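You operate a simulated robot arm through the tools that you are given. There is no shell and no other tool. Be economical: measure what you need, move in short steps, check, and stop when the job is done.

The job below is to be done with a simulated robot arm. You get a single attempt, and the scene is never put back.

Task
Load the turntable: purple cap in the red cup, white nut in the blue cup.
Fine: bring each cup to the arrow to load it; end with the blue cup there.
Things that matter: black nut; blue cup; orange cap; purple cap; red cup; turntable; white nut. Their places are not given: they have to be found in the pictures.

It is judged by the outcome, as a careful person would: the job done as asked, and still so three seconds after it is handed in. It fails if anything else is knocked over, pushed out of place, dropped, spilled or broken. Lids that push on must go on centred and level and be pressed home; caps that screw on are set level and turned clockwise until they are tight.

Robot
A 7-joint arm with a two-finger parallel gripper, fixed in place. Base frame: the origin is at the foot of the arm, x ahead of it, y to its left, z up; the work surface is at about z = 800. Readings come in mm, degrees, newtons and seconds.
With the tool pointing down near the work surface it reaches from about 300 to 700 mm from the base axis. Its first joint turns from -66.0 to 66.0 degrees. Payload 1.57 kg.
Tool frame: the origin (TCP) lies between the finger pads and is the grasp point; the fingertips stand 30 mm ahead of it; z points along the fingers, y is the line along which they close. Largest opening 110 mm; finger width 24, thickness 12; the body of the gripper, 48 by 112 mm, starts 78 mm behind the TCP.
Orientation is told as [roll, pitch, yaw] about the base's x, y, z axes, in that order, counted from this pose: with the fingers straight down and closing along the base's y, the tool's x points along the base's -x, its y along +y and its z along -z.

Tools
- The arm moves only by the tool move_arm. Its argument "deltas" is a list that holds one entry, the list of rows, each a list of 6 numbers: the shift along the base's x, y, z in mm, then the turn, a rotation vector about the base's x, y, z in rad. In form: [[[dx, dy, dz, ax, ay, az], ...]]. A call has 1 to 10 rows; each row is the pose to reach, as a shift and turn from the pose commanded when the call began. "fingers" is the opening, from 0 (shut) to 1 (fully open), set as the call begins (left out, the last holds). A row lasts 0.2 s, in which the tool goes at most 50 mm and 8.6 degrees; a call with a longer step from one row to the next is refused whole, and so is a gripper value outside its range. A pose out of reach is approached as far as the arm can. The call stops where the force on the tool passes 70 N (or 10 N more than at its start, if that is more) or the arm is blocked; 0.2 s more then pass. The fingers move at their own pace (about 108 mm/s each) and stop on an object; they squeeze with about 41 N. The grip force told is the motor's: it shows also when the fingers shut on nothing. Time passes only in rows, and 0.2 s behind the last, so rows that repeat a pose let the fingers close. It gives the time, the measured TCP pose, the force on the tool (base axes), the opening and the grip force at its end, in the units of the frame above (readings bear some noise), with the torque about the TCP (base axes, N m) and any sound that the robot's microphone picked up.
- Cameras (640 x 400 px; columns grow to the right, rows downward): "scene" is fixed at [163.9, -387.2, 1410.5]; the picture's right is [0.80, -0.60, 0.00], its down [-0.31, -0.41, -0.86] and it looks along [0.52, 0.69, -0.51] (base axes); focal length 326 px, centre (320, 200). "wrist" rides on the gripper at [70, 16, -141] in the tool frame; the picture's right is [-0.23, 0.97, 0.00], its down [-0.86, -0.20, -0.48] and it looks along [-0.47, -0.11, 0.88] (tool axes); focal length 222 px, centre (320, 200).
- get_image(camera): a new picture of that camera. No time passes.
- probe_pixels(camera, pixels): for up to 12 pixels [column, row] of the newest picture of that camera ("zoom" is the newest enlarged one), the place [x, y, z] in the base frame of the surface seen there, good to about 3 mm. No time passes.
- inspect(camera, box): a new picture of the part [left, top, right, bottom] of that camera's present view, enlarged. No time passes.
- job_done(): hands the job in; it is judged then, once.

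Work in short steps. Measure before you move; look again where a grasp or a placing could have gone wrong, and mend it. You have 80 turns and 34 pictures in all, those below and enlarged ones among them. Open the gripper and draw the arm clear of the work before you hand the job in, unless the task says otherwise; then end with one line.

The tools are called after "Emit:" as a command line: name --argument value ..., lists and objects as JSON in quotes. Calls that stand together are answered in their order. move_arm: Moves the arm, as the interface text tells. Its arguments: {"type":"object","properties":{"deltas":{"type":"array"},"fingers":{"type":"number"}},"required":["deltas"]} The other tools are called the same way: get_image (camera) takes a picture; probe_pixels (camera, pixels) gives the place of the surface under pixels of a picture; inspect (camera, box) takes an enlarged picture of a part of a camera's view; job_done () hands the job in.

At the start:

```text
t: 0.0
eef_pos: [369.7, 48.2, 1185.5]
ee_rot: [0.0, 0.0, 0.1]
force: [-0.2, 0.1, -0.2]
ft_torque: [-0.02, 0.03, -0.01]
finger_gap: 110.1
grasp_force: 0.1
```

scene: 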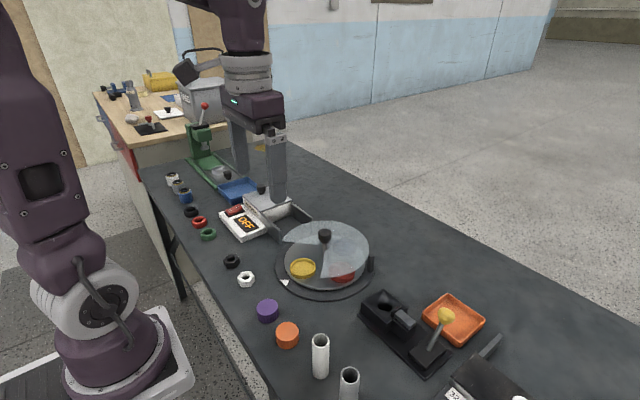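
wrist: 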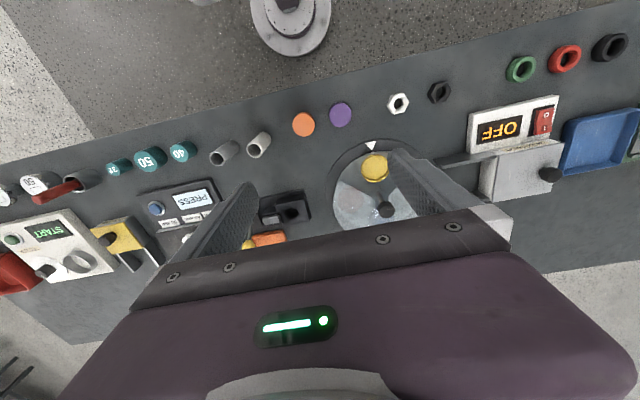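

The turntable is around scene pixel (325,258), partly covered by a clear dome with a knob. I enlarge it to see how it works.

Emit:
inspect --camera "scene" --box '[220, 200, 400, 312]'

Emit:
inspect --camera "wrist" --box '[280, 80, 460, 240]'

```text
3.56 times, centred on (310, 256) of scene
```

zoom: 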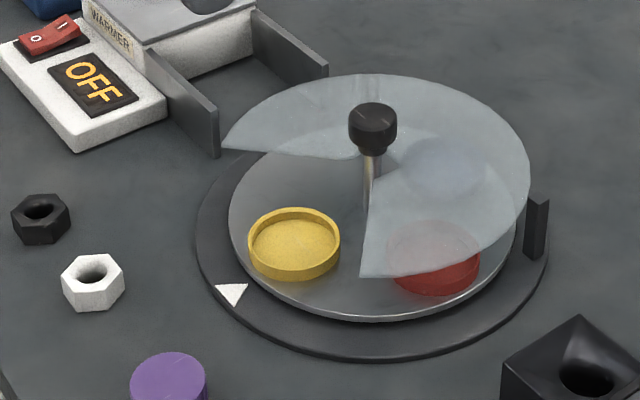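

```text
2.50 times, centred on (370, 160) of wrist
```

zoom: 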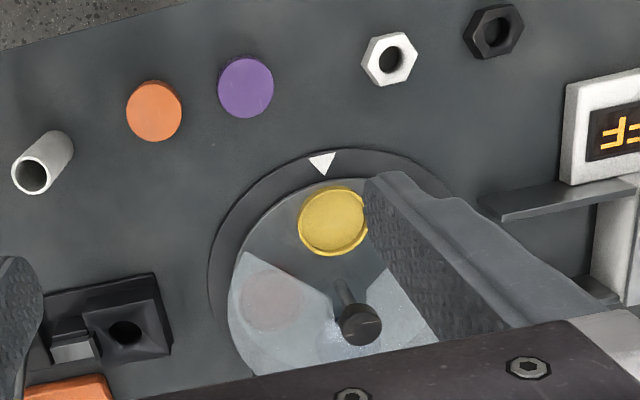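

The cover has an open sector by the arrow, with a central knob at scene (325,236). Next I measure the objects in the scene picture.

Emit:
probe_pixels --camera "scene" --pixels '[[324, 233], [267, 304], [246, 276], [246, 281], [302, 268], [285, 282], [343, 275], [232, 258], [287, 328], [371, 263], [345, 240], [267, 314]]'

Emit:
probe_pixels --camera "zoom" --pixels '[[362, 322], [332, 220], [270, 300], [322, 162], [246, 86], [392, 58], [404, 78], [370, 42], [415, 40], [340, 285], [260, 220], [300, 340]]'

```text
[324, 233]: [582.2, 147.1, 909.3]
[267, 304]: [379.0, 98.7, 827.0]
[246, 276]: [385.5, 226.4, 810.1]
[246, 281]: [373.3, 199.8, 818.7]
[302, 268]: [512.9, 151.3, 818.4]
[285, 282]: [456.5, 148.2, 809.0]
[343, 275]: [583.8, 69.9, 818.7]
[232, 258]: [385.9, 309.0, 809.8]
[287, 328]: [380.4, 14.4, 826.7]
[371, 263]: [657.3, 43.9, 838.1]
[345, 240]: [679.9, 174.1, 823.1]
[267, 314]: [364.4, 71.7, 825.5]
```

```text
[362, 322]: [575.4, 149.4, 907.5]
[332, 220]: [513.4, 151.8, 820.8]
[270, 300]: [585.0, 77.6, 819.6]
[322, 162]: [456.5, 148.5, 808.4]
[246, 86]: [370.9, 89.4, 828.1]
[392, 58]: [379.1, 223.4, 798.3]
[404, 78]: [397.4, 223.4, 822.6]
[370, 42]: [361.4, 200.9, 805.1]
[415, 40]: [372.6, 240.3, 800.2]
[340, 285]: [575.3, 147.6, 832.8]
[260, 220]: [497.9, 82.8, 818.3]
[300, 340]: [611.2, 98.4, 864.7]
```

Table centre is near (579,149), yellow at 180° (the arrow side), red at about -90°. I move over the knob with a high margin to look at it from above.

Emit:
move_arm --deltas '[[[40, 20, -15, 0, 0, 0], [80, 40, -30, 0, 0, 0], [120, 60, -45, 0, 0, 0], [160, 80, -60, 0, 0, 0], [190, 101, -75, 0, 0, 0], [209, 101, -105, 0, 0, 0], [209, 101, -145, 0, 0, 0]]]' --fingers 1

Emit:
get_image --camera "wrist"

```text
t: 1.6
eef_pos: [573.9, 151.2, 1039.2]
ee_rot: [0.0, 0.0, 0.1]
force: [0.1, 0.7, -0.3]
ft_torque: [0.0, 0.0, 0.0]
finger_gap: 109.9
grasp_force: 0.0
```

```text
29 pictures are left
```

wrist: 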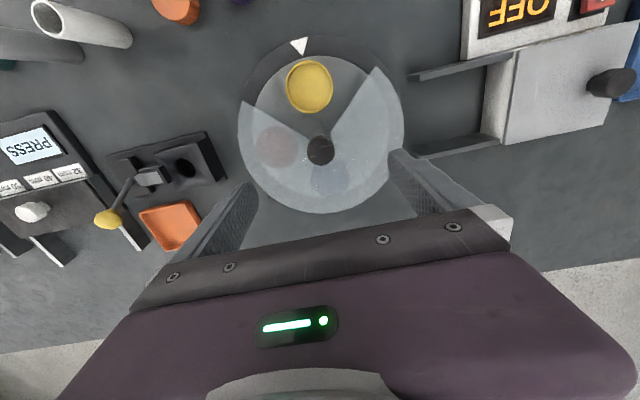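

Three cups are visible: yellow (310,87), red (275,146), blue (329,178), with the knob at (320,150). I measure them.

Emit:
probe_pixels --camera "wrist" --pixels '[[320, 146], [320, 158], [308, 150], [332, 150], [310, 87], [275, 146], [330, 180], [290, 87], [331, 87], [310, 108], [374, 70], [247, 100]]'

Emit:
inspect --camera "wrist" --box '[230, 30, 410, 220]'

```text
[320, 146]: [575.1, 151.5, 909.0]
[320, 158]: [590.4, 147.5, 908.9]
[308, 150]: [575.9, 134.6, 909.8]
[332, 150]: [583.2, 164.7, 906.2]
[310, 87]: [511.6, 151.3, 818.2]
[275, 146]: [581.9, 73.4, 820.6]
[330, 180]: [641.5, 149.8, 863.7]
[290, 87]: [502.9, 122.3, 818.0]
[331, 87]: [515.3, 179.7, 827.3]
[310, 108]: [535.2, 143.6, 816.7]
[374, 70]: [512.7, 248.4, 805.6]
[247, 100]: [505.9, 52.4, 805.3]
```

```text
2.11 times, centred on (320, 125) of wrist
```

zoom: 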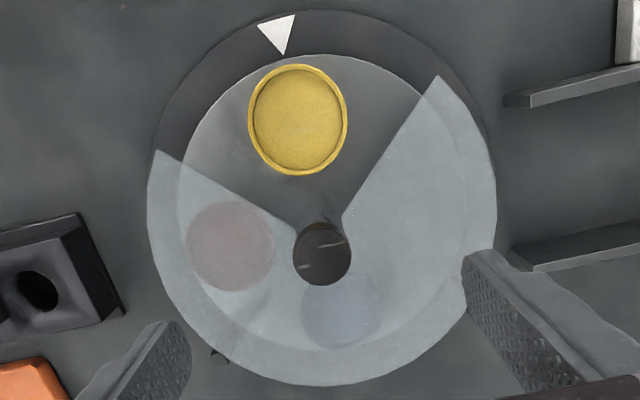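

The knob is about 32 mm wide at (580,149), top at 909. I turn the tool +45° and come down to hold it.

Emit:
move_arm --deltas '[[[1, 0, -20, 0, 0, 0.14], [1, 0, -40, 0, 0, 0.28], [1, 0, -60, 0, 0, 0.42], [1, 0, -80, 0, 0, 0.56], [1, 0, -100, 0, 0, 0.7], [1, 0, -115, 0, 0, 0.785], [1, 0, -128, 0, 0, 0.785], [1, 0, -128, 0, 0, 0.785]]]' --fingers 0.7

```text
t: 3.4
eef_pos: [578.6, 151.2, 911.4]
ee_rot: [0.0, 0.0, 45.0]
force: [0.5, -0.7, -0.2]
ft_torque: [0.02, 0.01, 0.0]
finger_gap: 76.8
grasp_force: 0.1
```

Now I close on the knob.

Emit:
move_arm --deltas '[[[0, 0, 0, 0, 0, 0], [0, 0, 0, 0, 0, 0], [0, 0, 0, 0, 0, 0]]]' --fingers 0

Emit:
inspect --camera "scene" --box '[220, 180, 400, 312]'

```text
t: 4.2
eef_pos: [581.1, 145.6, 911.8]
ee_rot: [-0.3, -0.1, 44.7]
force: [25.1, -21.7, -10.4]
ft_torque: [0.63, -0.76, -0.19]
finger_gap: 34.3
grasp_force: 41.7
```

```text
3.03 times, centred on (310, 246) of scene
```

zoom: 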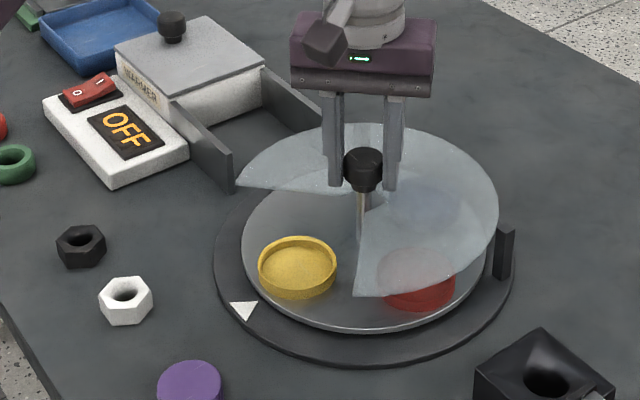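

The grip holds the knob but with a 33 N side load, so I shift about 3 mm towards it to relieve this.

Emit:
move_arm --deltas '[[[2, -2, 0, 0, 0, 0], [2, -2, 0, 0, 0, 0]]]'

```text
t: 4.8
eef_pos: [581.5, 146.8, 912.9]
ee_rot: [0.0, 0.1, 45.0]
force: [19.5, -15.7, -8.5]
ft_torque: [-0.02, -0.55, -0.12]
finger_gap: 34.8
grasp_force: 42.0
```

Emit:
move_arm --deltas '[[[3, -2.5, 0, 0, 0, 0], [3, -2.5, 0, 0, 0, 0]]]'

```text
t: 5.4
eef_pos: [581.1, 145.7, 912.5]
ee_rot: [0.3, 0.2, 45.1]
force: [-9.5, -3.5, 3.8]
ft_torque: [-0.45, 0.14, 0.06]
finger_gap: 34.3
grasp_force: 42.0
```

The side load is small now. I turn clockwise by a first 23° to see whether table or cover moves.

Emit:
move_arm --deltas '[[[-1, 0, 0, 0, 0, -0.1], [-1, 0, 0, 0, 0, -0.2], [-1, 0, 0, 0, 0, -0.3], [-1, 0, 0, 0, 0, -0.4], [-1, 0, 0, 0, 0, -0.4]]]'

Emit:
inspect --camera "scene" --box '[220, 180, 400, 312]'

```text
t: 6.6
eef_pos: [581.4, 148.1, 911.5]
ee_rot: [0.3, 0.2, 22.1]
force: [-35.1, 25.2, 3.0]
ft_torque: [-0.53, 0.83, 0.22]
finger_gap: 35.0
grasp_force: 42.3
```

```text
3.03 times, centred on (310, 246) of scene
```

zoom: 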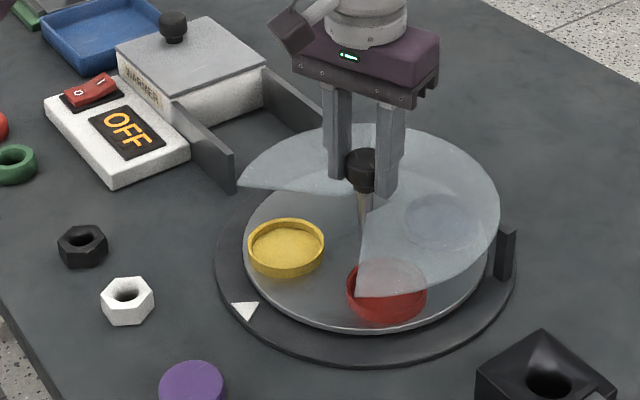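

The table turns with the knob and the cover stays put. I re-centre the tool and continue turning.

Emit:
move_arm --deltas '[[[-2.7, 2.3, 0, 0, 0, 0], [-2.7, 2.3, 0, 0, 0, -0.13], [-2.7, 2.3, 0, 0, 0, -0.26], [-2.7, 2.3, 0, 0, 0, -0.39], [-2.7, 2.3, 0, 0, 0, -0.39]]]'

```text
t: 7.8
eef_pos: [579.4, 149.1, 912.2]
ee_rot: [0.2, 0.0, -0.4]
force: [-4.3, 33.4, -17.6]
ft_torque: [-0.32, -0.88, 0.14]
finger_gap: 34.7
grasp_force: 41.9
```

Load is +y 33 N, so I shift +y 3 mm and continue.

Emit:
move_arm --deltas '[[[0, 3, 0, 0, 0, 0], [0, 3, 0, 0, 0, -0.13], [0, 3, 0, 0, 0, -0.26], [0, 3, 0, 0, 0, -0.38], [0, 3, 0, 0, 0, -0.38]]]'

```text
t: 9.0
eef_pos: [580.0, 151.5, 911.3]
ee_rot: [0.1, 0.0, -22.2]
force: [11.6, 26.7, -14.2]
ft_torque: [0.62, 1.04, 0.09]
finger_gap: 34.5
grasp_force: 41.6
```

Emit:
move_arm --deltas '[[[0.5, 1, 0, 0, 0, 0], [0.5, 1, 0, 0, 0, -0.13], [0.5, 1, 0, 0, 0, -0.26], [0.5, 1, 0, 0, 0, -0.4], [0.5, 1, 0, 0, 0, -0.4]]]'

Emit:
inspect --camera "scene" --box '[220, 180, 400, 312]'

```text
t: 10.2
eef_pos: [582.5, 152.8, 912.8]
ee_rot: [0.2, 0.0, -45.0]
force: [13.8, 36.7, -10.5]
ft_torque: [-0.07, 0.09, 0.14]
finger_gap: 34.7
grasp_force: 41.9
```

```text
3.03 times, centred on (310, 246) of scene
```

zoom: 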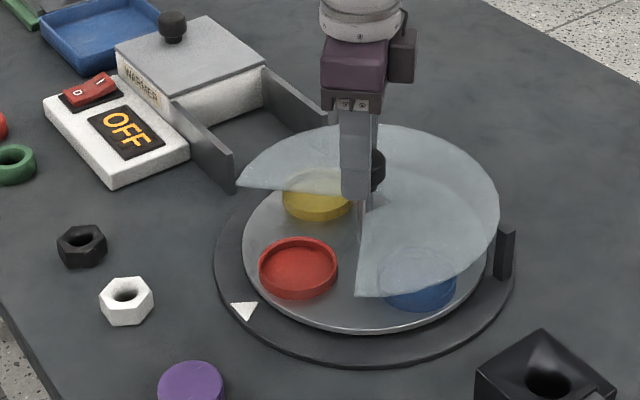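

Red now sits at (297,267), exactly where yellow was. I release the knob and rise.

Emit:
move_arm --deltas '[[[1, 2.5, 0, 0, 0, 0], [1, 2.5, 0, 0, 0, 0]]]'

Emit:
move_arm --deltas '[[[0, 0, 0, 0, 0, 0], [0, 0, 0, 0, 0, 0], [0, 0, 40, 0, 0, 0], [0, 0, 70, 0, 0, 0.14], [0, 0, 100, 0, 0, 0.28], [-20, -10, 120, 0, 0, 0.42], [-60, -20, 120, 0, 0, 0.56], [-100, -30, 120, 0, 0, 0.7], [-140, -40, 120, 0, 0, 0.785]]]' --fingers 0.7

Emit:
get_image --camera "wrist"

```text
t: 10.8
eef_pos: [581.3, 154.5, 912.0]
ee_rot: [0.0, -0.1, -45.1]
force: [9.5, 22.7, -1.1]
ft_torque: [1.33, 0.65, 0.08]
finger_gap: 34.7
grasp_force: 41.9
```

```text
t: 12.8
eef_pos: [438.8, 115.1, 1034.5]
ee_rot: [0.0, -0.1, 0.1]
force: [-0.9, -0.2, -0.7]
ft_torque: [0.01, -0.01, -0.01]
finger_gap: 77.0
grasp_force: 0.0
```

```text
24 pictures are left
```

wrist: 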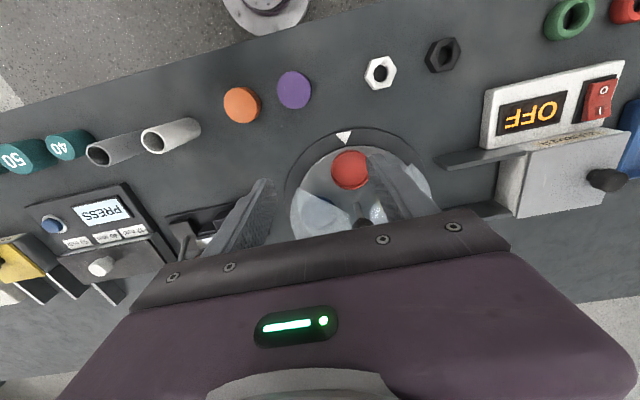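

Red stays by the arrow. I enlarge the purple cap and white nut to measure their centres.

Emit:
inspect --camera "wrist" --box '[260, 40, 420, 140]'

Emit:
probe_pixels --camera "wrist" --pixels '[[294, 89], [280, 90], [308, 89], [294, 74], [294, 102], [350, 169]]'

```text
4.00 times, centred on (340, 90) of wrist
```

zoom: 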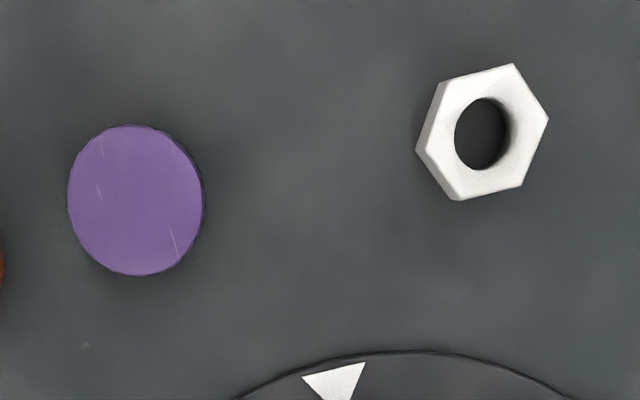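

```text
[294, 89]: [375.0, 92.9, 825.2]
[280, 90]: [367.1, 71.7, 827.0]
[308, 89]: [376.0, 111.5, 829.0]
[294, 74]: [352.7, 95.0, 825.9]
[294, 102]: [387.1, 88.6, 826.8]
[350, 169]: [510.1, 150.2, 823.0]
```

Emit:
probe_pixels --camera "zoom" --pixels '[[73, 200], [199, 200], [136, 130], [136, 270], [136, 200], [513, 66], [546, 118], [520, 184], [459, 197], [425, 148], [446, 84], [483, 135]]'

```text
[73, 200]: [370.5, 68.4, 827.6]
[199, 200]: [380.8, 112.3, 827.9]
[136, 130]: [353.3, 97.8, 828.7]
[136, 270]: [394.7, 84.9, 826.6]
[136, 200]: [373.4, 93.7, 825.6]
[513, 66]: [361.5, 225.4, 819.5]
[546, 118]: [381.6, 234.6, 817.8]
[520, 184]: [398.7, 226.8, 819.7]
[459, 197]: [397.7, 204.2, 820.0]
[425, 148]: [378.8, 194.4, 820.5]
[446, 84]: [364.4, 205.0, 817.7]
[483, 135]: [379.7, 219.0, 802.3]
```

Cap centre is (374,91.5), top 827; nut centre (380.5,215), top 819, with flat normals at about -30°/+30°. I move over the cap with a 60 mm opening.

Emit:
move_arm --deltas '[[[-35, -11, -20, 0, 0, 0], [-68.5, -22, -50, 0, 0, 0], [-68.5, -22, -95, 0, 0, 0], [-68.5, -22, -132, 0, 0, 0], [-68.5, -22, -132, 0, 0, 0]]]' --fingers 0.55

Emit:
get_image --camera "scene"

```text
t: 14.0
eef_pos: [374.3, 92.7, 900.6]
ee_rot: [0.0, 0.0, 0.0]
force: [0.8, 0.5, 0.4]
ft_torque: [-0.01, -0.04, 0.0]
finger_gap: 60.5
grasp_force: 0.1
```

```text
22 pictures are left
```

scene: 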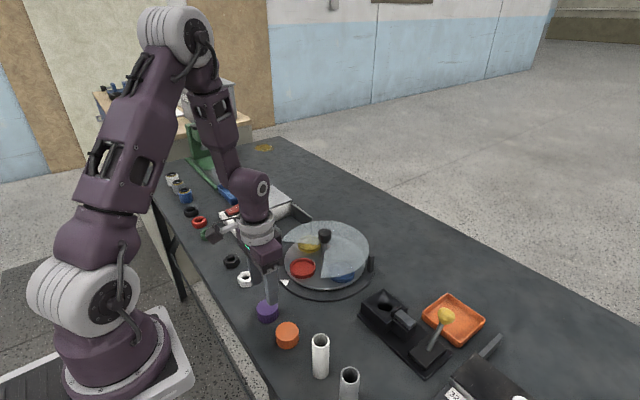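

The tool is over the cap. I go down to TCP z = 844 (tips at 814) and close.

Emit:
move_arm --deltas '[[[0, 0, -30, 0, 0, 0], [0, 0, -50, 0, 0, 0], [0, 0, -56.5, 0, 0, 0], [0, 0, -56.5, 0, 0, 0]]]'

Emit:
move_arm --deltas '[[[0, 0, 0, 0, 0, 0], [0, 0, 0, 0, 0, 0], [0, 0, 0, 0, 0, 0]]]' --fingers 0

Emit:
inspect --camera "scene" --box '[210, 240, 340, 350]'

```text
t: 15.0
eef_pos: [372.6, 91.7, 842.5]
ee_rot: [0.0, 0.0, 0.1]
force: [-0.1, -0.4, 0.5]
ft_torque: [-0.01, 0.01, 0.01]
finger_gap: 60.4
grasp_force: 0.1
```

```text
t: 15.8
eef_pos: [372.6, 92.5, 843.3]
ee_rot: [0.0, 0.0, 0.0]
force: [0.1, -0.4, 0.5]
ft_torque: [0.01, -0.02, -0.01]
finger_gap: 48.5
grasp_force: 40.9
```

```text
3.64 times, centred on (275, 295) of scene
```

zoom: 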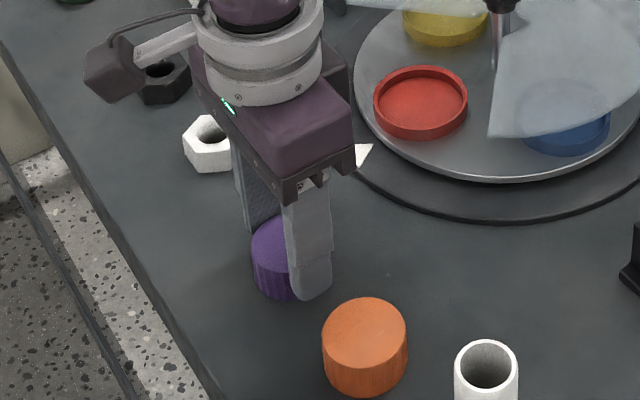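

The cap is held at 48.5 mm. I measure the red cup's rim from this enlarged view and lift.

Emit:
probe_pixels --camera "zoom" --pixels '[[376, 100], [465, 96], [425, 68], [410, 129], [420, 100], [400, 72], [445, 124], [385, 115], [455, 78]]'

Emit:
move_arm --deltas '[[[0, 0, 25, 0, 0, 0], [0, 0, 60, 0, 0, 0], [0, 0, 90, 0, 0, 0], [0, 0, 90, 0, 0, 0]]]'

```text
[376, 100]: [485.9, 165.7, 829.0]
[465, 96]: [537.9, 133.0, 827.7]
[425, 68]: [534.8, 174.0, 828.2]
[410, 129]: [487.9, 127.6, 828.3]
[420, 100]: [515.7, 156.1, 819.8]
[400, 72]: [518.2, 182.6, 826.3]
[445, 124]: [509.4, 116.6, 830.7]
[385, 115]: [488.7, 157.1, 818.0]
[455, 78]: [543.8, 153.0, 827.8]
```

```text
t: 16.8
eef_pos: [370.8, 92.6, 932.6]
ee_rot: [0.0, 0.0, 0.0]
force: [0.2, 0.3, -0.2]
ft_torque: [-0.01, -0.02, -0.01]
finger_gap: 48.3
grasp_force: 40.9
```

Red cup centre is (512,150), floor about 819. I carry the cap over it and come down to about 10 mm above.

Emit:
move_arm --deltas '[[[40, 17, 0, 0, 0, 0], [80, 34, 0, 0, 0, 0], [115, 48, 0, 0, 0, 0], [138, 58.5, 0, 0, 0, 0], [138, 58.5, -30, 0, 0, 0], [138, 58.5, -57, 0, 0, 0], [138, 58.5, -57, 0, 0, 0], [138, 58.5, -57, 0, 0, 0]]]'

Emit:
inspect --camera "scene" --box '[240, 200, 370, 310]'

```text
t: 18.6
eef_pos: [512.2, 148.7, 876.7]
ee_rot: [0.1, 0.1, 0.0]
force: [0.3, -0.4, 0.1]
ft_torque: [0.0, 0.0, 0.03]
finger_gap: 48.4
grasp_force: 40.9
```

```text
3.64 times, centred on (305, 255) of scene
```

zoom: 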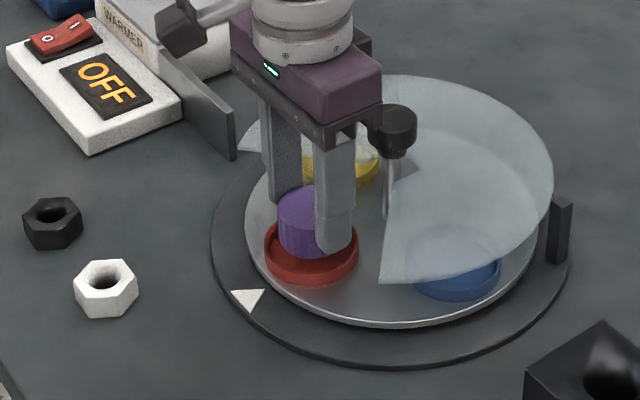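

The cap is centred above the cup. I lower it slowly to the floor.

Emit:
move_arm --deltas '[[[0, 0, -6, 0, 0, 0], [0, 0, -10, 0, 0, 0], [0, 0, -12.5, 0, 0, 0], [0, 0, -13.5, 0, 0, 0], [0, 0, -13.5, 0, 0, 0]]]'

```text
t: 19.8
eef_pos: [511.4, 150.7, 863.4]
ee_rot: [0.1, 0.0, 0.1]
force: [0.5, -0.3, -0.1]
ft_torque: [0.0, 0.01, -0.01]
finger_gap: 48.4
grasp_force: 41.5
```

Emit:
move_arm --deltas '[[[0, 0, -1, 0, 0, 0], [0, 0, -2, 0, 0, 0], [0, 0, -2, 0, 0, 0]]]'

```text
t: 20.6
eef_pos: [510.5, 150.2, 861.6]
ee_rot: [0.0, 0.0, 0.0]
force: [-0.7, 0.1, 4.9]
ft_torque: [-0.14, 0.04, -0.02]
finger_gap: 48.1
grasp_force: 41.1
```

Contact at 4.9 N: the cap rests on the cup floor. I open a little and rise.

Emit:
move_arm --deltas '[[[0, 0, 0, 0, 0, 0], [0, 0, 0, 0, 0, 0], [0, 0, 25, 0, 0, 0], [0, 0, 65, 0, 0, 0], [0, 0, 100, 0, 0, 0], [0, 0, 140, 0, 0, 0]]]' --fingers 0.6

Emit:
inspect --camera "scene" --box '[240, 200, 370, 310]'

```text
t: 22.0
eef_pos: [510.1, 151.2, 1002.5]
ee_rot: [0.0, -0.1, 0.0]
force: [-0.1, 0.0, -0.4]
ft_torque: [0.0, -0.04, 0.03]
finger_gap: 65.9
grasp_force: 0.1
```

```text
3.64 times, centred on (305, 255) of scene
```

zoom: 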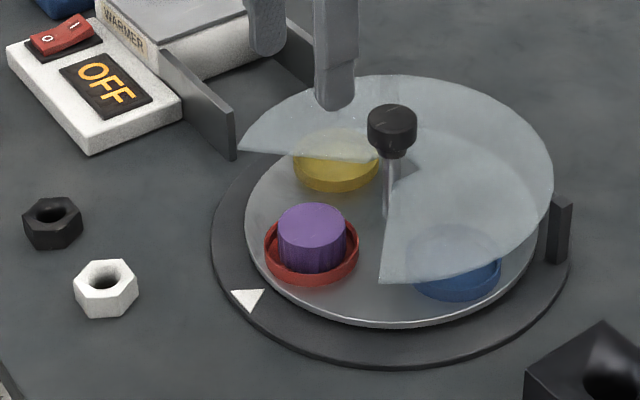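

The cap sits in the red cup. Before the next turn I measure the knob centre again (zoom (392,116)).

Emit:
probe_pixels --camera "zoom" --pixels '[[392, 116], [371, 118], [413, 118], [392, 107], [392, 126], [380, 108], [404, 124], [311, 218], [392, 140]]'

```text
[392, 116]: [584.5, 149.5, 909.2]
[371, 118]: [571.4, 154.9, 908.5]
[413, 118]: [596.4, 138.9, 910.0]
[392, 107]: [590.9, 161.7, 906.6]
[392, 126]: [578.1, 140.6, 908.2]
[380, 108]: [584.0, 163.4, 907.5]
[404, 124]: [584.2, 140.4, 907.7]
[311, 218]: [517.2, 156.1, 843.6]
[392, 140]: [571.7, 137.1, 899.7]
```

Knob centre is nearer (585.5,149). I move above it at +45° and come down.

Emit:
move_arm --deltas '[[[15, 0, 0, 0, 0, 0.14], [30, 0, 0, 0, 0, 0.28], [45, 0, 0, 0, 0, 0.42], [60, 0, 0, 0, 0, 0.56], [73.5, -1, 0, 0, 0, 0.7], [73.5, -1, -30, 0, 0, 0.785], [73.5, -1, -65, 0, 0, 0.785], [73.5, -1, -89, 0, 0, 0.785], [73.5, -1, -89, 0, 0, 0.785]]]' --fingers 0.7

Emit:
move_arm --deltas '[[[0, 0, 0, 0, 0, 0], [0, 0, 0, 0, 0, 0], [0, 0, 0, 0, 0, 0]]]' --fingers 0

```text
t: 24.0
eef_pos: [586.0, 149.2, 912.4]
ee_rot: [0.0, -0.1, 45.0]
force: [-0.1, -0.9, 0.2]
ft_torque: [0.02, 0.03, -0.01]
finger_gap: 76.8
grasp_force: 0.1
```

```text
t: 24.8
eef_pos: [585.0, 149.2, 912.8]
ee_rot: [0.2, 0.0, 45.1]
force: [-8.7, 5.1, -1.3]
ft_torque: [0.02, 0.08, 0.01]
finger_gap: 34.6
grasp_force: 41.8
```

Side load is only about 10 N, so the centre is good. I turn clockwise 45°.

Emit:
move_arm --deltas '[[[-1, 0.5, 0, 0, 0, -0.1], [-1, 0.5, 0, 0, 0, -0.2], [-1, 0.5, 0, 0, 0, -0.3], [-1, 0.5, 0, 0, 0, -0.4], [-1, 0.5, 0, 0, 0, -0.5], [-1, 0.5, 0, 0, 0, -0.6], [-1, 0.5, 0, 0, 0, -0.7], [-1, 0.5, 0, 0, 0, -0.785], [-1, 0.5, 0, 0, 0, -0.785]]]'

```text
t: 26.8
eef_pos: [585.0, 150.8, 912.4]
ee_rot: [0.1, -0.3, 0.0]
force: [24.0, 16.2, -2.3]
ft_torque: [0.01, 0.35, -0.02]
finger_gap: 34.6
grasp_force: 41.3
```

Emit:
move_arm --deltas '[[[1.5, 1, 0, 0, 0, -0.1], [1.5, 1, 0, 0, 0, -0.2], [1.5, 1, 0, 0, 0, -0.3], [1.5, 1, 0, 0, 0, -0.4], [1.5, 1, 0, 0, 0, -0.5], [1.5, 1, 0, 0, 0, -0.6], [1.5, 1, 0, 0, 0, -0.7], [1.5, 1, 0, 0, 0, -0.785], [1.5, 1, 0, 0, 0, -0.785]]]'

Emit:
inspect --camera "scene" --box '[240, 200, 370, 310]'

```text
t: 28.8
eef_pos: [586.4, 150.0, 912.5]
ee_rot: [-0.1, 0.0, -45.1]
force: [2.1, 3.9, 13.0]
ft_torque: [0.25, 0.29, -0.01]
finger_gap: 34.7
grasp_force: 41.9
```

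```text
3.64 times, centred on (305, 255) of scene
```

zoom: 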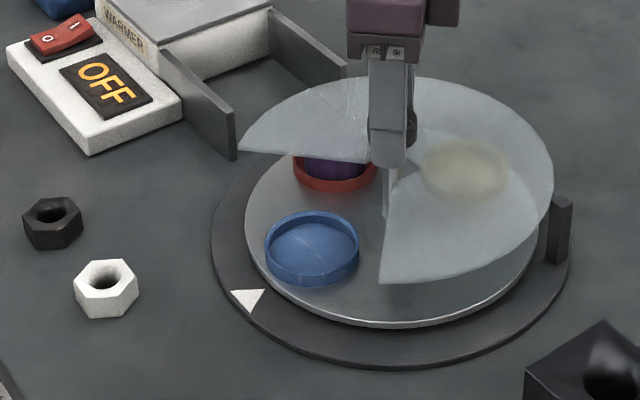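

Blue is now at the arrow. I release, rise, and move over the white nut with yaw -30.7° across its flats.

Emit:
move_arm --deltas '[[[0, 0, 0, 0, 0, 0], [0, 0, 0, 0, 0, 0], [0, 0, 40, 0, 0, 0], [0, 0, 85, 0, 0, 0], [-40, 12, 90, 0, 0, 0.08], [-85, 28, 90, 0, 0, 0.16], [-130, 40, 90, 0, 0, 0.25], [-170, 52, 70, 0, 0, 0.25], [-205.5, 64.5, 40, 0, 0, 0.25], [-205.5, 64.5, 0, 0, 0, 0.25]]]' --fingers 0.6

Emit:
get_image --camera "wrist"

Emit:
get_image --camera "scene"

```text
t: 31.0
eef_pos: [377.6, 215.9, 913.5]
ee_rot: [0.0, 0.0, -30.6]
force: [0.9, -0.2, -0.7]
ft_torque: [0.01, 0.0, 0.01]
finger_gap: 66.0
grasp_force: 0.0
```

```text
17 pictures are left
```

wrist: 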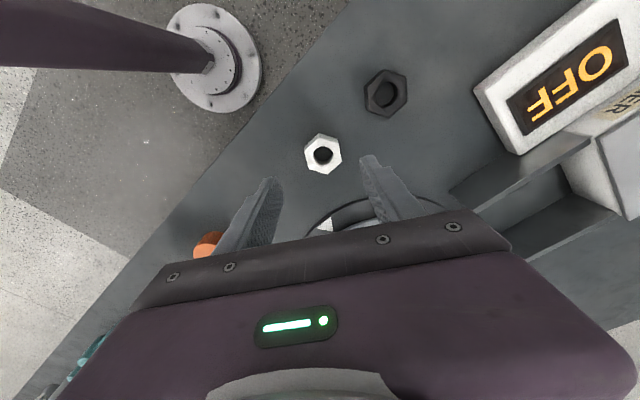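

```text
16 pictures are left
```

scene: 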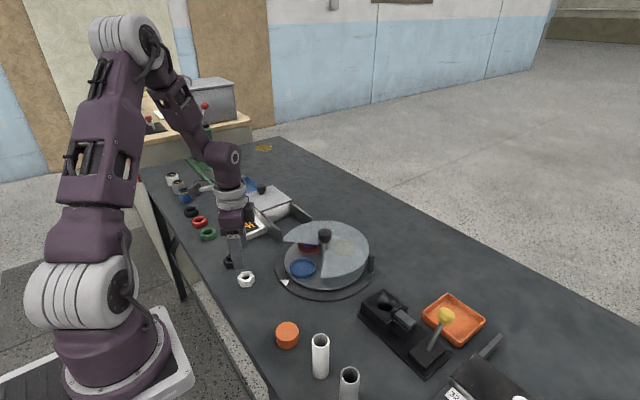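

I enlarge the nut in the wrist view to check its centre and the flats against the finger direction.

Emit:
inspect --camera "wrist" --box '[280, 110, 370, 190]'

```text
5.00 times, centred on (325, 150) of wrist
```

zoom: 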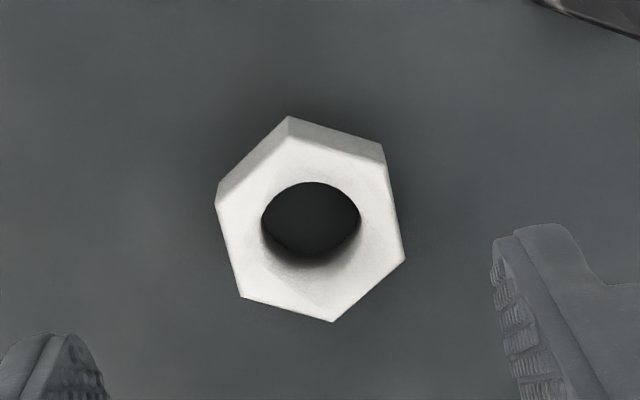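

Emit:
probe_pixels --camera "zoom" --pixels '[[297, 140], [381, 168], [401, 257], [330, 318], [245, 294], [221, 210]]'

```text
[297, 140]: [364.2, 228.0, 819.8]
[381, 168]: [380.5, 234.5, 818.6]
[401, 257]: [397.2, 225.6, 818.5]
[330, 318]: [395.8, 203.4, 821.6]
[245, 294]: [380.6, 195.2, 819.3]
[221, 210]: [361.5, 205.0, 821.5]
```

Nut centre is (380,215.3) and the flats match yaw -30°. I descend to TCP z 842.5 and grip.

Emit:
move_arm --deltas '[[[-0.5, 0.3, -30, 0, 0, 0], [-0.5, 0.3, -60, 0, 0, 0], [-0.5, 0.3, -70.5, 0, 0, 0.01], [-0.5, 0.3, -70.5, 0, 0, 0.01]]]'

Emit:
move_arm --deltas '[[[0, 0, 0, 0, 0, 0], [0, 0, 0, 0, 0, 0], [0, 0, 0, 0, 0, 0]]]' --fingers 0

Emit:
move_arm --deltas '[[[0, 0, 15, 0, 0, 0], [0, 0, 30, 0, 0, 0], [0, 0, 60, 0, 0, 0], [0, 0, 90, 0, 0, 0], [0, 0, 90, 0, 0, 0]]]'

Emit:
inspect --camera "scene" --box '[200, 200, 330, 310]'

```text
t: 32.0
eef_pos: [377.7, 215.1, 841.5]
ee_rot: [-0.1, 0.0, -30.1]
force: [-0.3, 0.4, 1.7]
ft_torque: [-0.01, 0.02, -0.01]
finger_gap: 66.0
grasp_force: 0.1
```

```text
t: 32.8
eef_pos: [377.5, 215.4, 842.0]
ee_rot: [0.0, -0.1, -30.1]
force: [-0.8, -0.3, -1.2]
ft_torque: [0.0, -0.02, 0.03]
finger_gap: 36.6
grasp_force: 41.0
```

```text
t: 34.0
eef_pos: [378.0, 213.4, 932.3]
ee_rot: [0.0, 0.0, -30.1]
force: [0.0, 0.3, -1.0]
ft_torque: [-0.01, -0.03, 0.0]
finger_gap: 36.4
grasp_force: 40.7
```

```text
3.64 times, centred on (265, 255) of scene
```

zoom: 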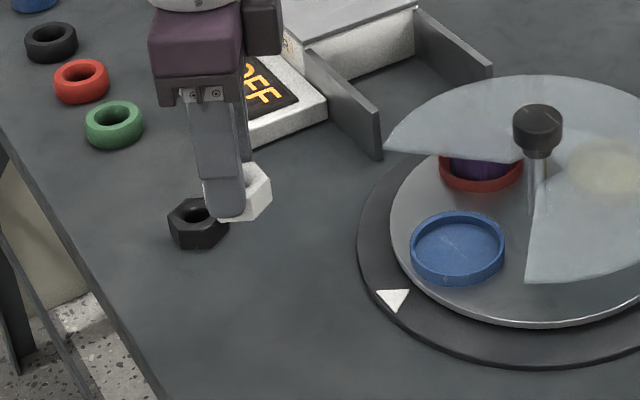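

The nut is held, but it may be tilted. I look closer.

Emit:
inspect --camera "scene" --box '[235, 235, 275, 270]'

Emit:
inspect --camera "wrist" --box '[270, 130, 390, 220]'

```text
11.43 times, centred on (255, 252) of scene
```

zoom: 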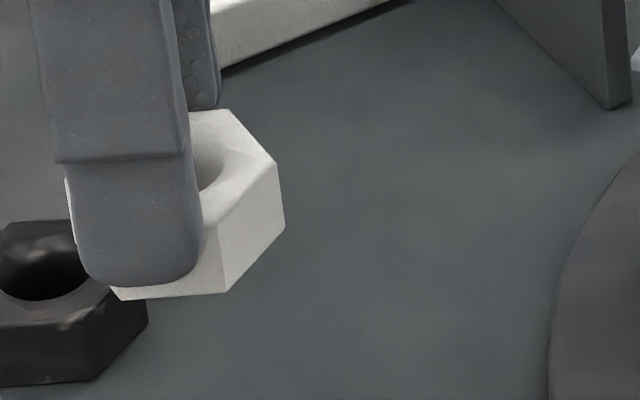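

```text
4.44 times, centred on (330, 175) of wrist
```

zoom: 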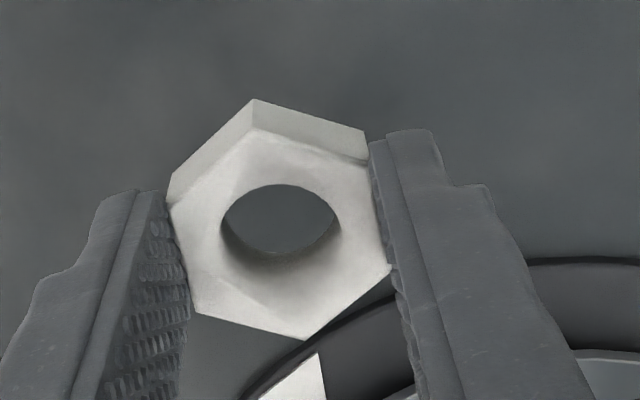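

Emit:
probe_pixels --camera "zoom" --pixels '[[255, 138], [362, 170], [383, 265], [305, 332], [202, 300], [178, 212], [255, 106], [360, 135]]'

```text
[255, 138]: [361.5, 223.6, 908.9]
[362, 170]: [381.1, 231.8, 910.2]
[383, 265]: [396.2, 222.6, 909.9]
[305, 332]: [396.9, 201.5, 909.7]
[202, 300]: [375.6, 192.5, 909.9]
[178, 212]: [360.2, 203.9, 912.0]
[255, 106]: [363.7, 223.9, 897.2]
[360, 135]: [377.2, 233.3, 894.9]
```

The nut is level (top at 910, centre (378.6,212.7)). I carry it over the blue cup, turning the tool back to yaw 0, and stop about 10 mm above.

Emit:
move_arm --deltas '[[[33, -16, 0, 0, 0, 0.13], [66, -32, 0, 0, 0, 0.26], [99, -48, 0, 0, 0, 0.39], [132.5, -64, 0, 0, 0, 0.52], [132.5, -64, 0, 0, 0, 0.52], [132.5, -64, -30, 0, 0, 0.52], [132.5, -64, -60, 0, 0, 0.52], [132.5, -64, -60, 0, 0, 0.52]]]'

Emit:
inspect --camera "scene" --box '[260, 220, 350, 290]'

```text
t: 35.8
eef_pos: [512.8, 152.7, 870.9]
ee_rot: [0.1, 0.0, -0.3]
force: [1.0, -0.9, 0.0]
ft_torque: [-0.01, 0.01, 0.0]
finger_gap: 36.3
grasp_force: 40.6
```

```text
5.71 times, centred on (305, 255) of scene
```

zoom: 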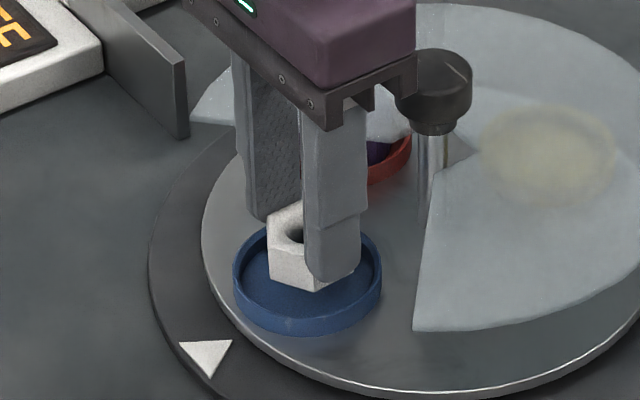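

Centred. I lower to contact.

Emit:
move_arm --deltas '[[[0, 0, -5, 0, 0, 0], [0, 0, -8, 0, 0, 0], [0, 0, -10, 0, 0, 0], [0, 0, -11.5, 0, 0, 0], [0, 0, -11.5, 0, 0, 0]]]'

```text
t: 37.0
eef_pos: [512.7, 150.9, 859.7]
ee_rot: [0.0, -0.1, -0.3]
force: [-0.4, 0.4, 8.9]
ft_torque: [-0.04, -0.02, -0.01]
finger_gap: 36.7
grasp_force: 41.3
```

Contact at 8.9 N: the nut is on the cup floor. I open slightly, rise straight up and draw back.

Emit:
move_arm --deltas '[[[0, 0, 0.5, 0, 0, 0], [0, 0, 0.5, 0, 0, 0], [0, 0, 20, 0, 0, 0], [0, 0, 60, 0, 0, 0], [0, 0, 105, 0, 0, 0], [0, 0, 150, 0, 0, 0], [-40, -20, 190, 0, 0, 0], [-80, -40, 210, 0, 0, 0], [-120, -60, 220, 0, 0, 0]]]' --fingers 0.42

Emit:
inspect --camera "scene" --box '[240, 200, 370, 310]'

Emit:
get_image --camera "wrist"

```text
refused: row 7 steps farther than a row can; nothing moved
```

```text
3.64 times, centred on (305, 255) of scene
```

zoom: 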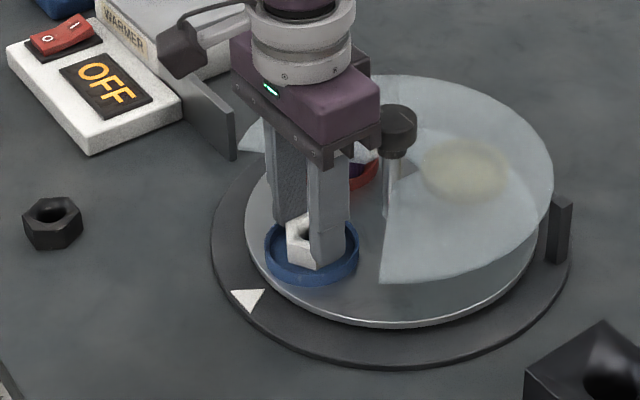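

```text
9 pictures are left
```

wrist: 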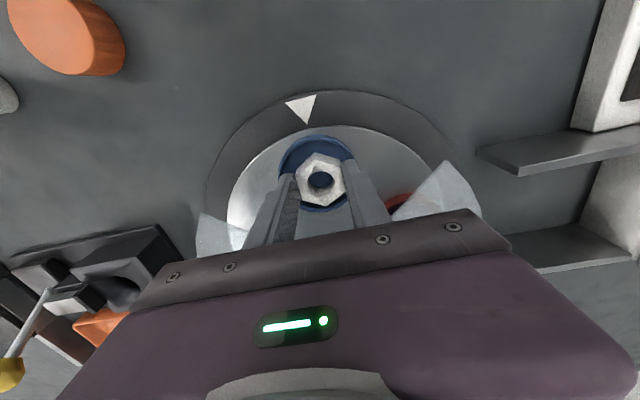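

One step was too long, so the move was refused; the nut is seated in the cup. I repeat with shorter steps.

Emit:
move_arm --deltas '[[[0, 0, 0.5, 0, 0, 0], [0, 0, 0.5, 0, 0, 0], [0, 0, 20, 0, 0, 0], [0, 0, 60, 0, 0, 0], [0, 0, 105, 0, 0, 0], [0, 0, 150, 0, 0, 0], [-30, -15, 175, 0, 0, 0], [-65, -30, 195, 0, 0, 0], [-100, -50, 210, 0, 0, 0]]]' --fingers 0.42

Emit:
inspect --camera "scene" --box '[240, 200, 370, 310]'

Emit:
get_image --camera "scene"

```text
t: 39.0
eef_pos: [410.9, 102.8, 1071.1]
ee_rot: [0.0, 0.0, -0.4]
force: [0.1, 0.4, 0.5]
ft_torque: [0.01, -0.02, 0.01]
finger_gap: 46.1
grasp_force: 0.0
```

```text
3.64 times, centred on (305, 255) of scene
```

zoom: 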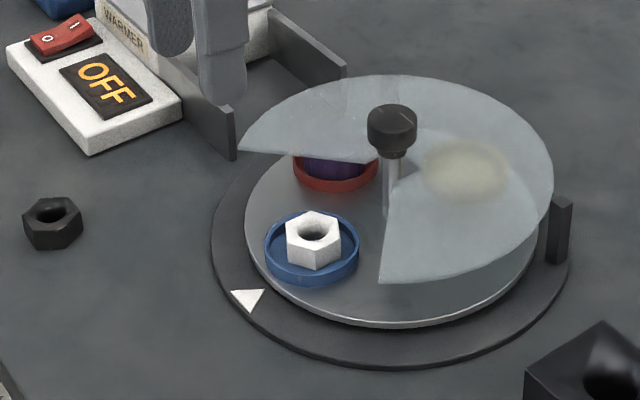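

```text
7 pictures are left
```

scene: 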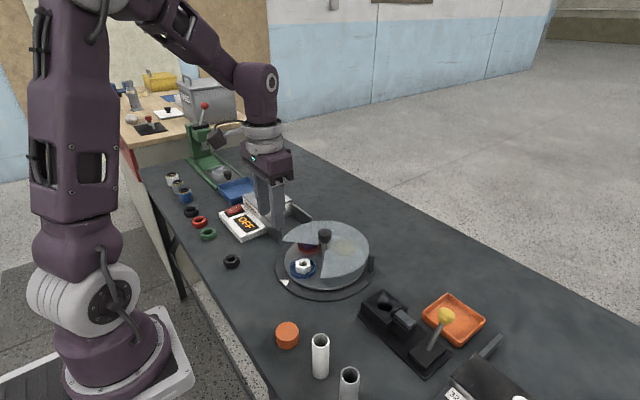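

The white nut lies in the blue cup at the arrow, and the purple cap is in the red cup. The other objects look undisturbed and the arm is clear, so I open the gripper fully and then hand in.

Emit:
move_arm --deltas '[[[0, 0, 20, 0, 0, 0], [0, 0, 40, 0, 0, 0], [0, 0, 40, 0, 0, 0]]]' --fingers 1

Emit:
job_done

```text
t: 39.8
eef_pos: [412.5, 100.9, 1110.4]
ee_rot: [0.0, -0.1, -0.3]
force: [0.2, 0.7, 1.1]
ft_torque: [0.0, 0.01, -0.02]
finger_gap: 109.8
grasp_force: 0.0
```

```text
The job is handed in.
```

The purple cap is in the red cup and the white nut is in the blue cup; each was loaded at the arrow, the blue cup is there now, and the job is handed in.
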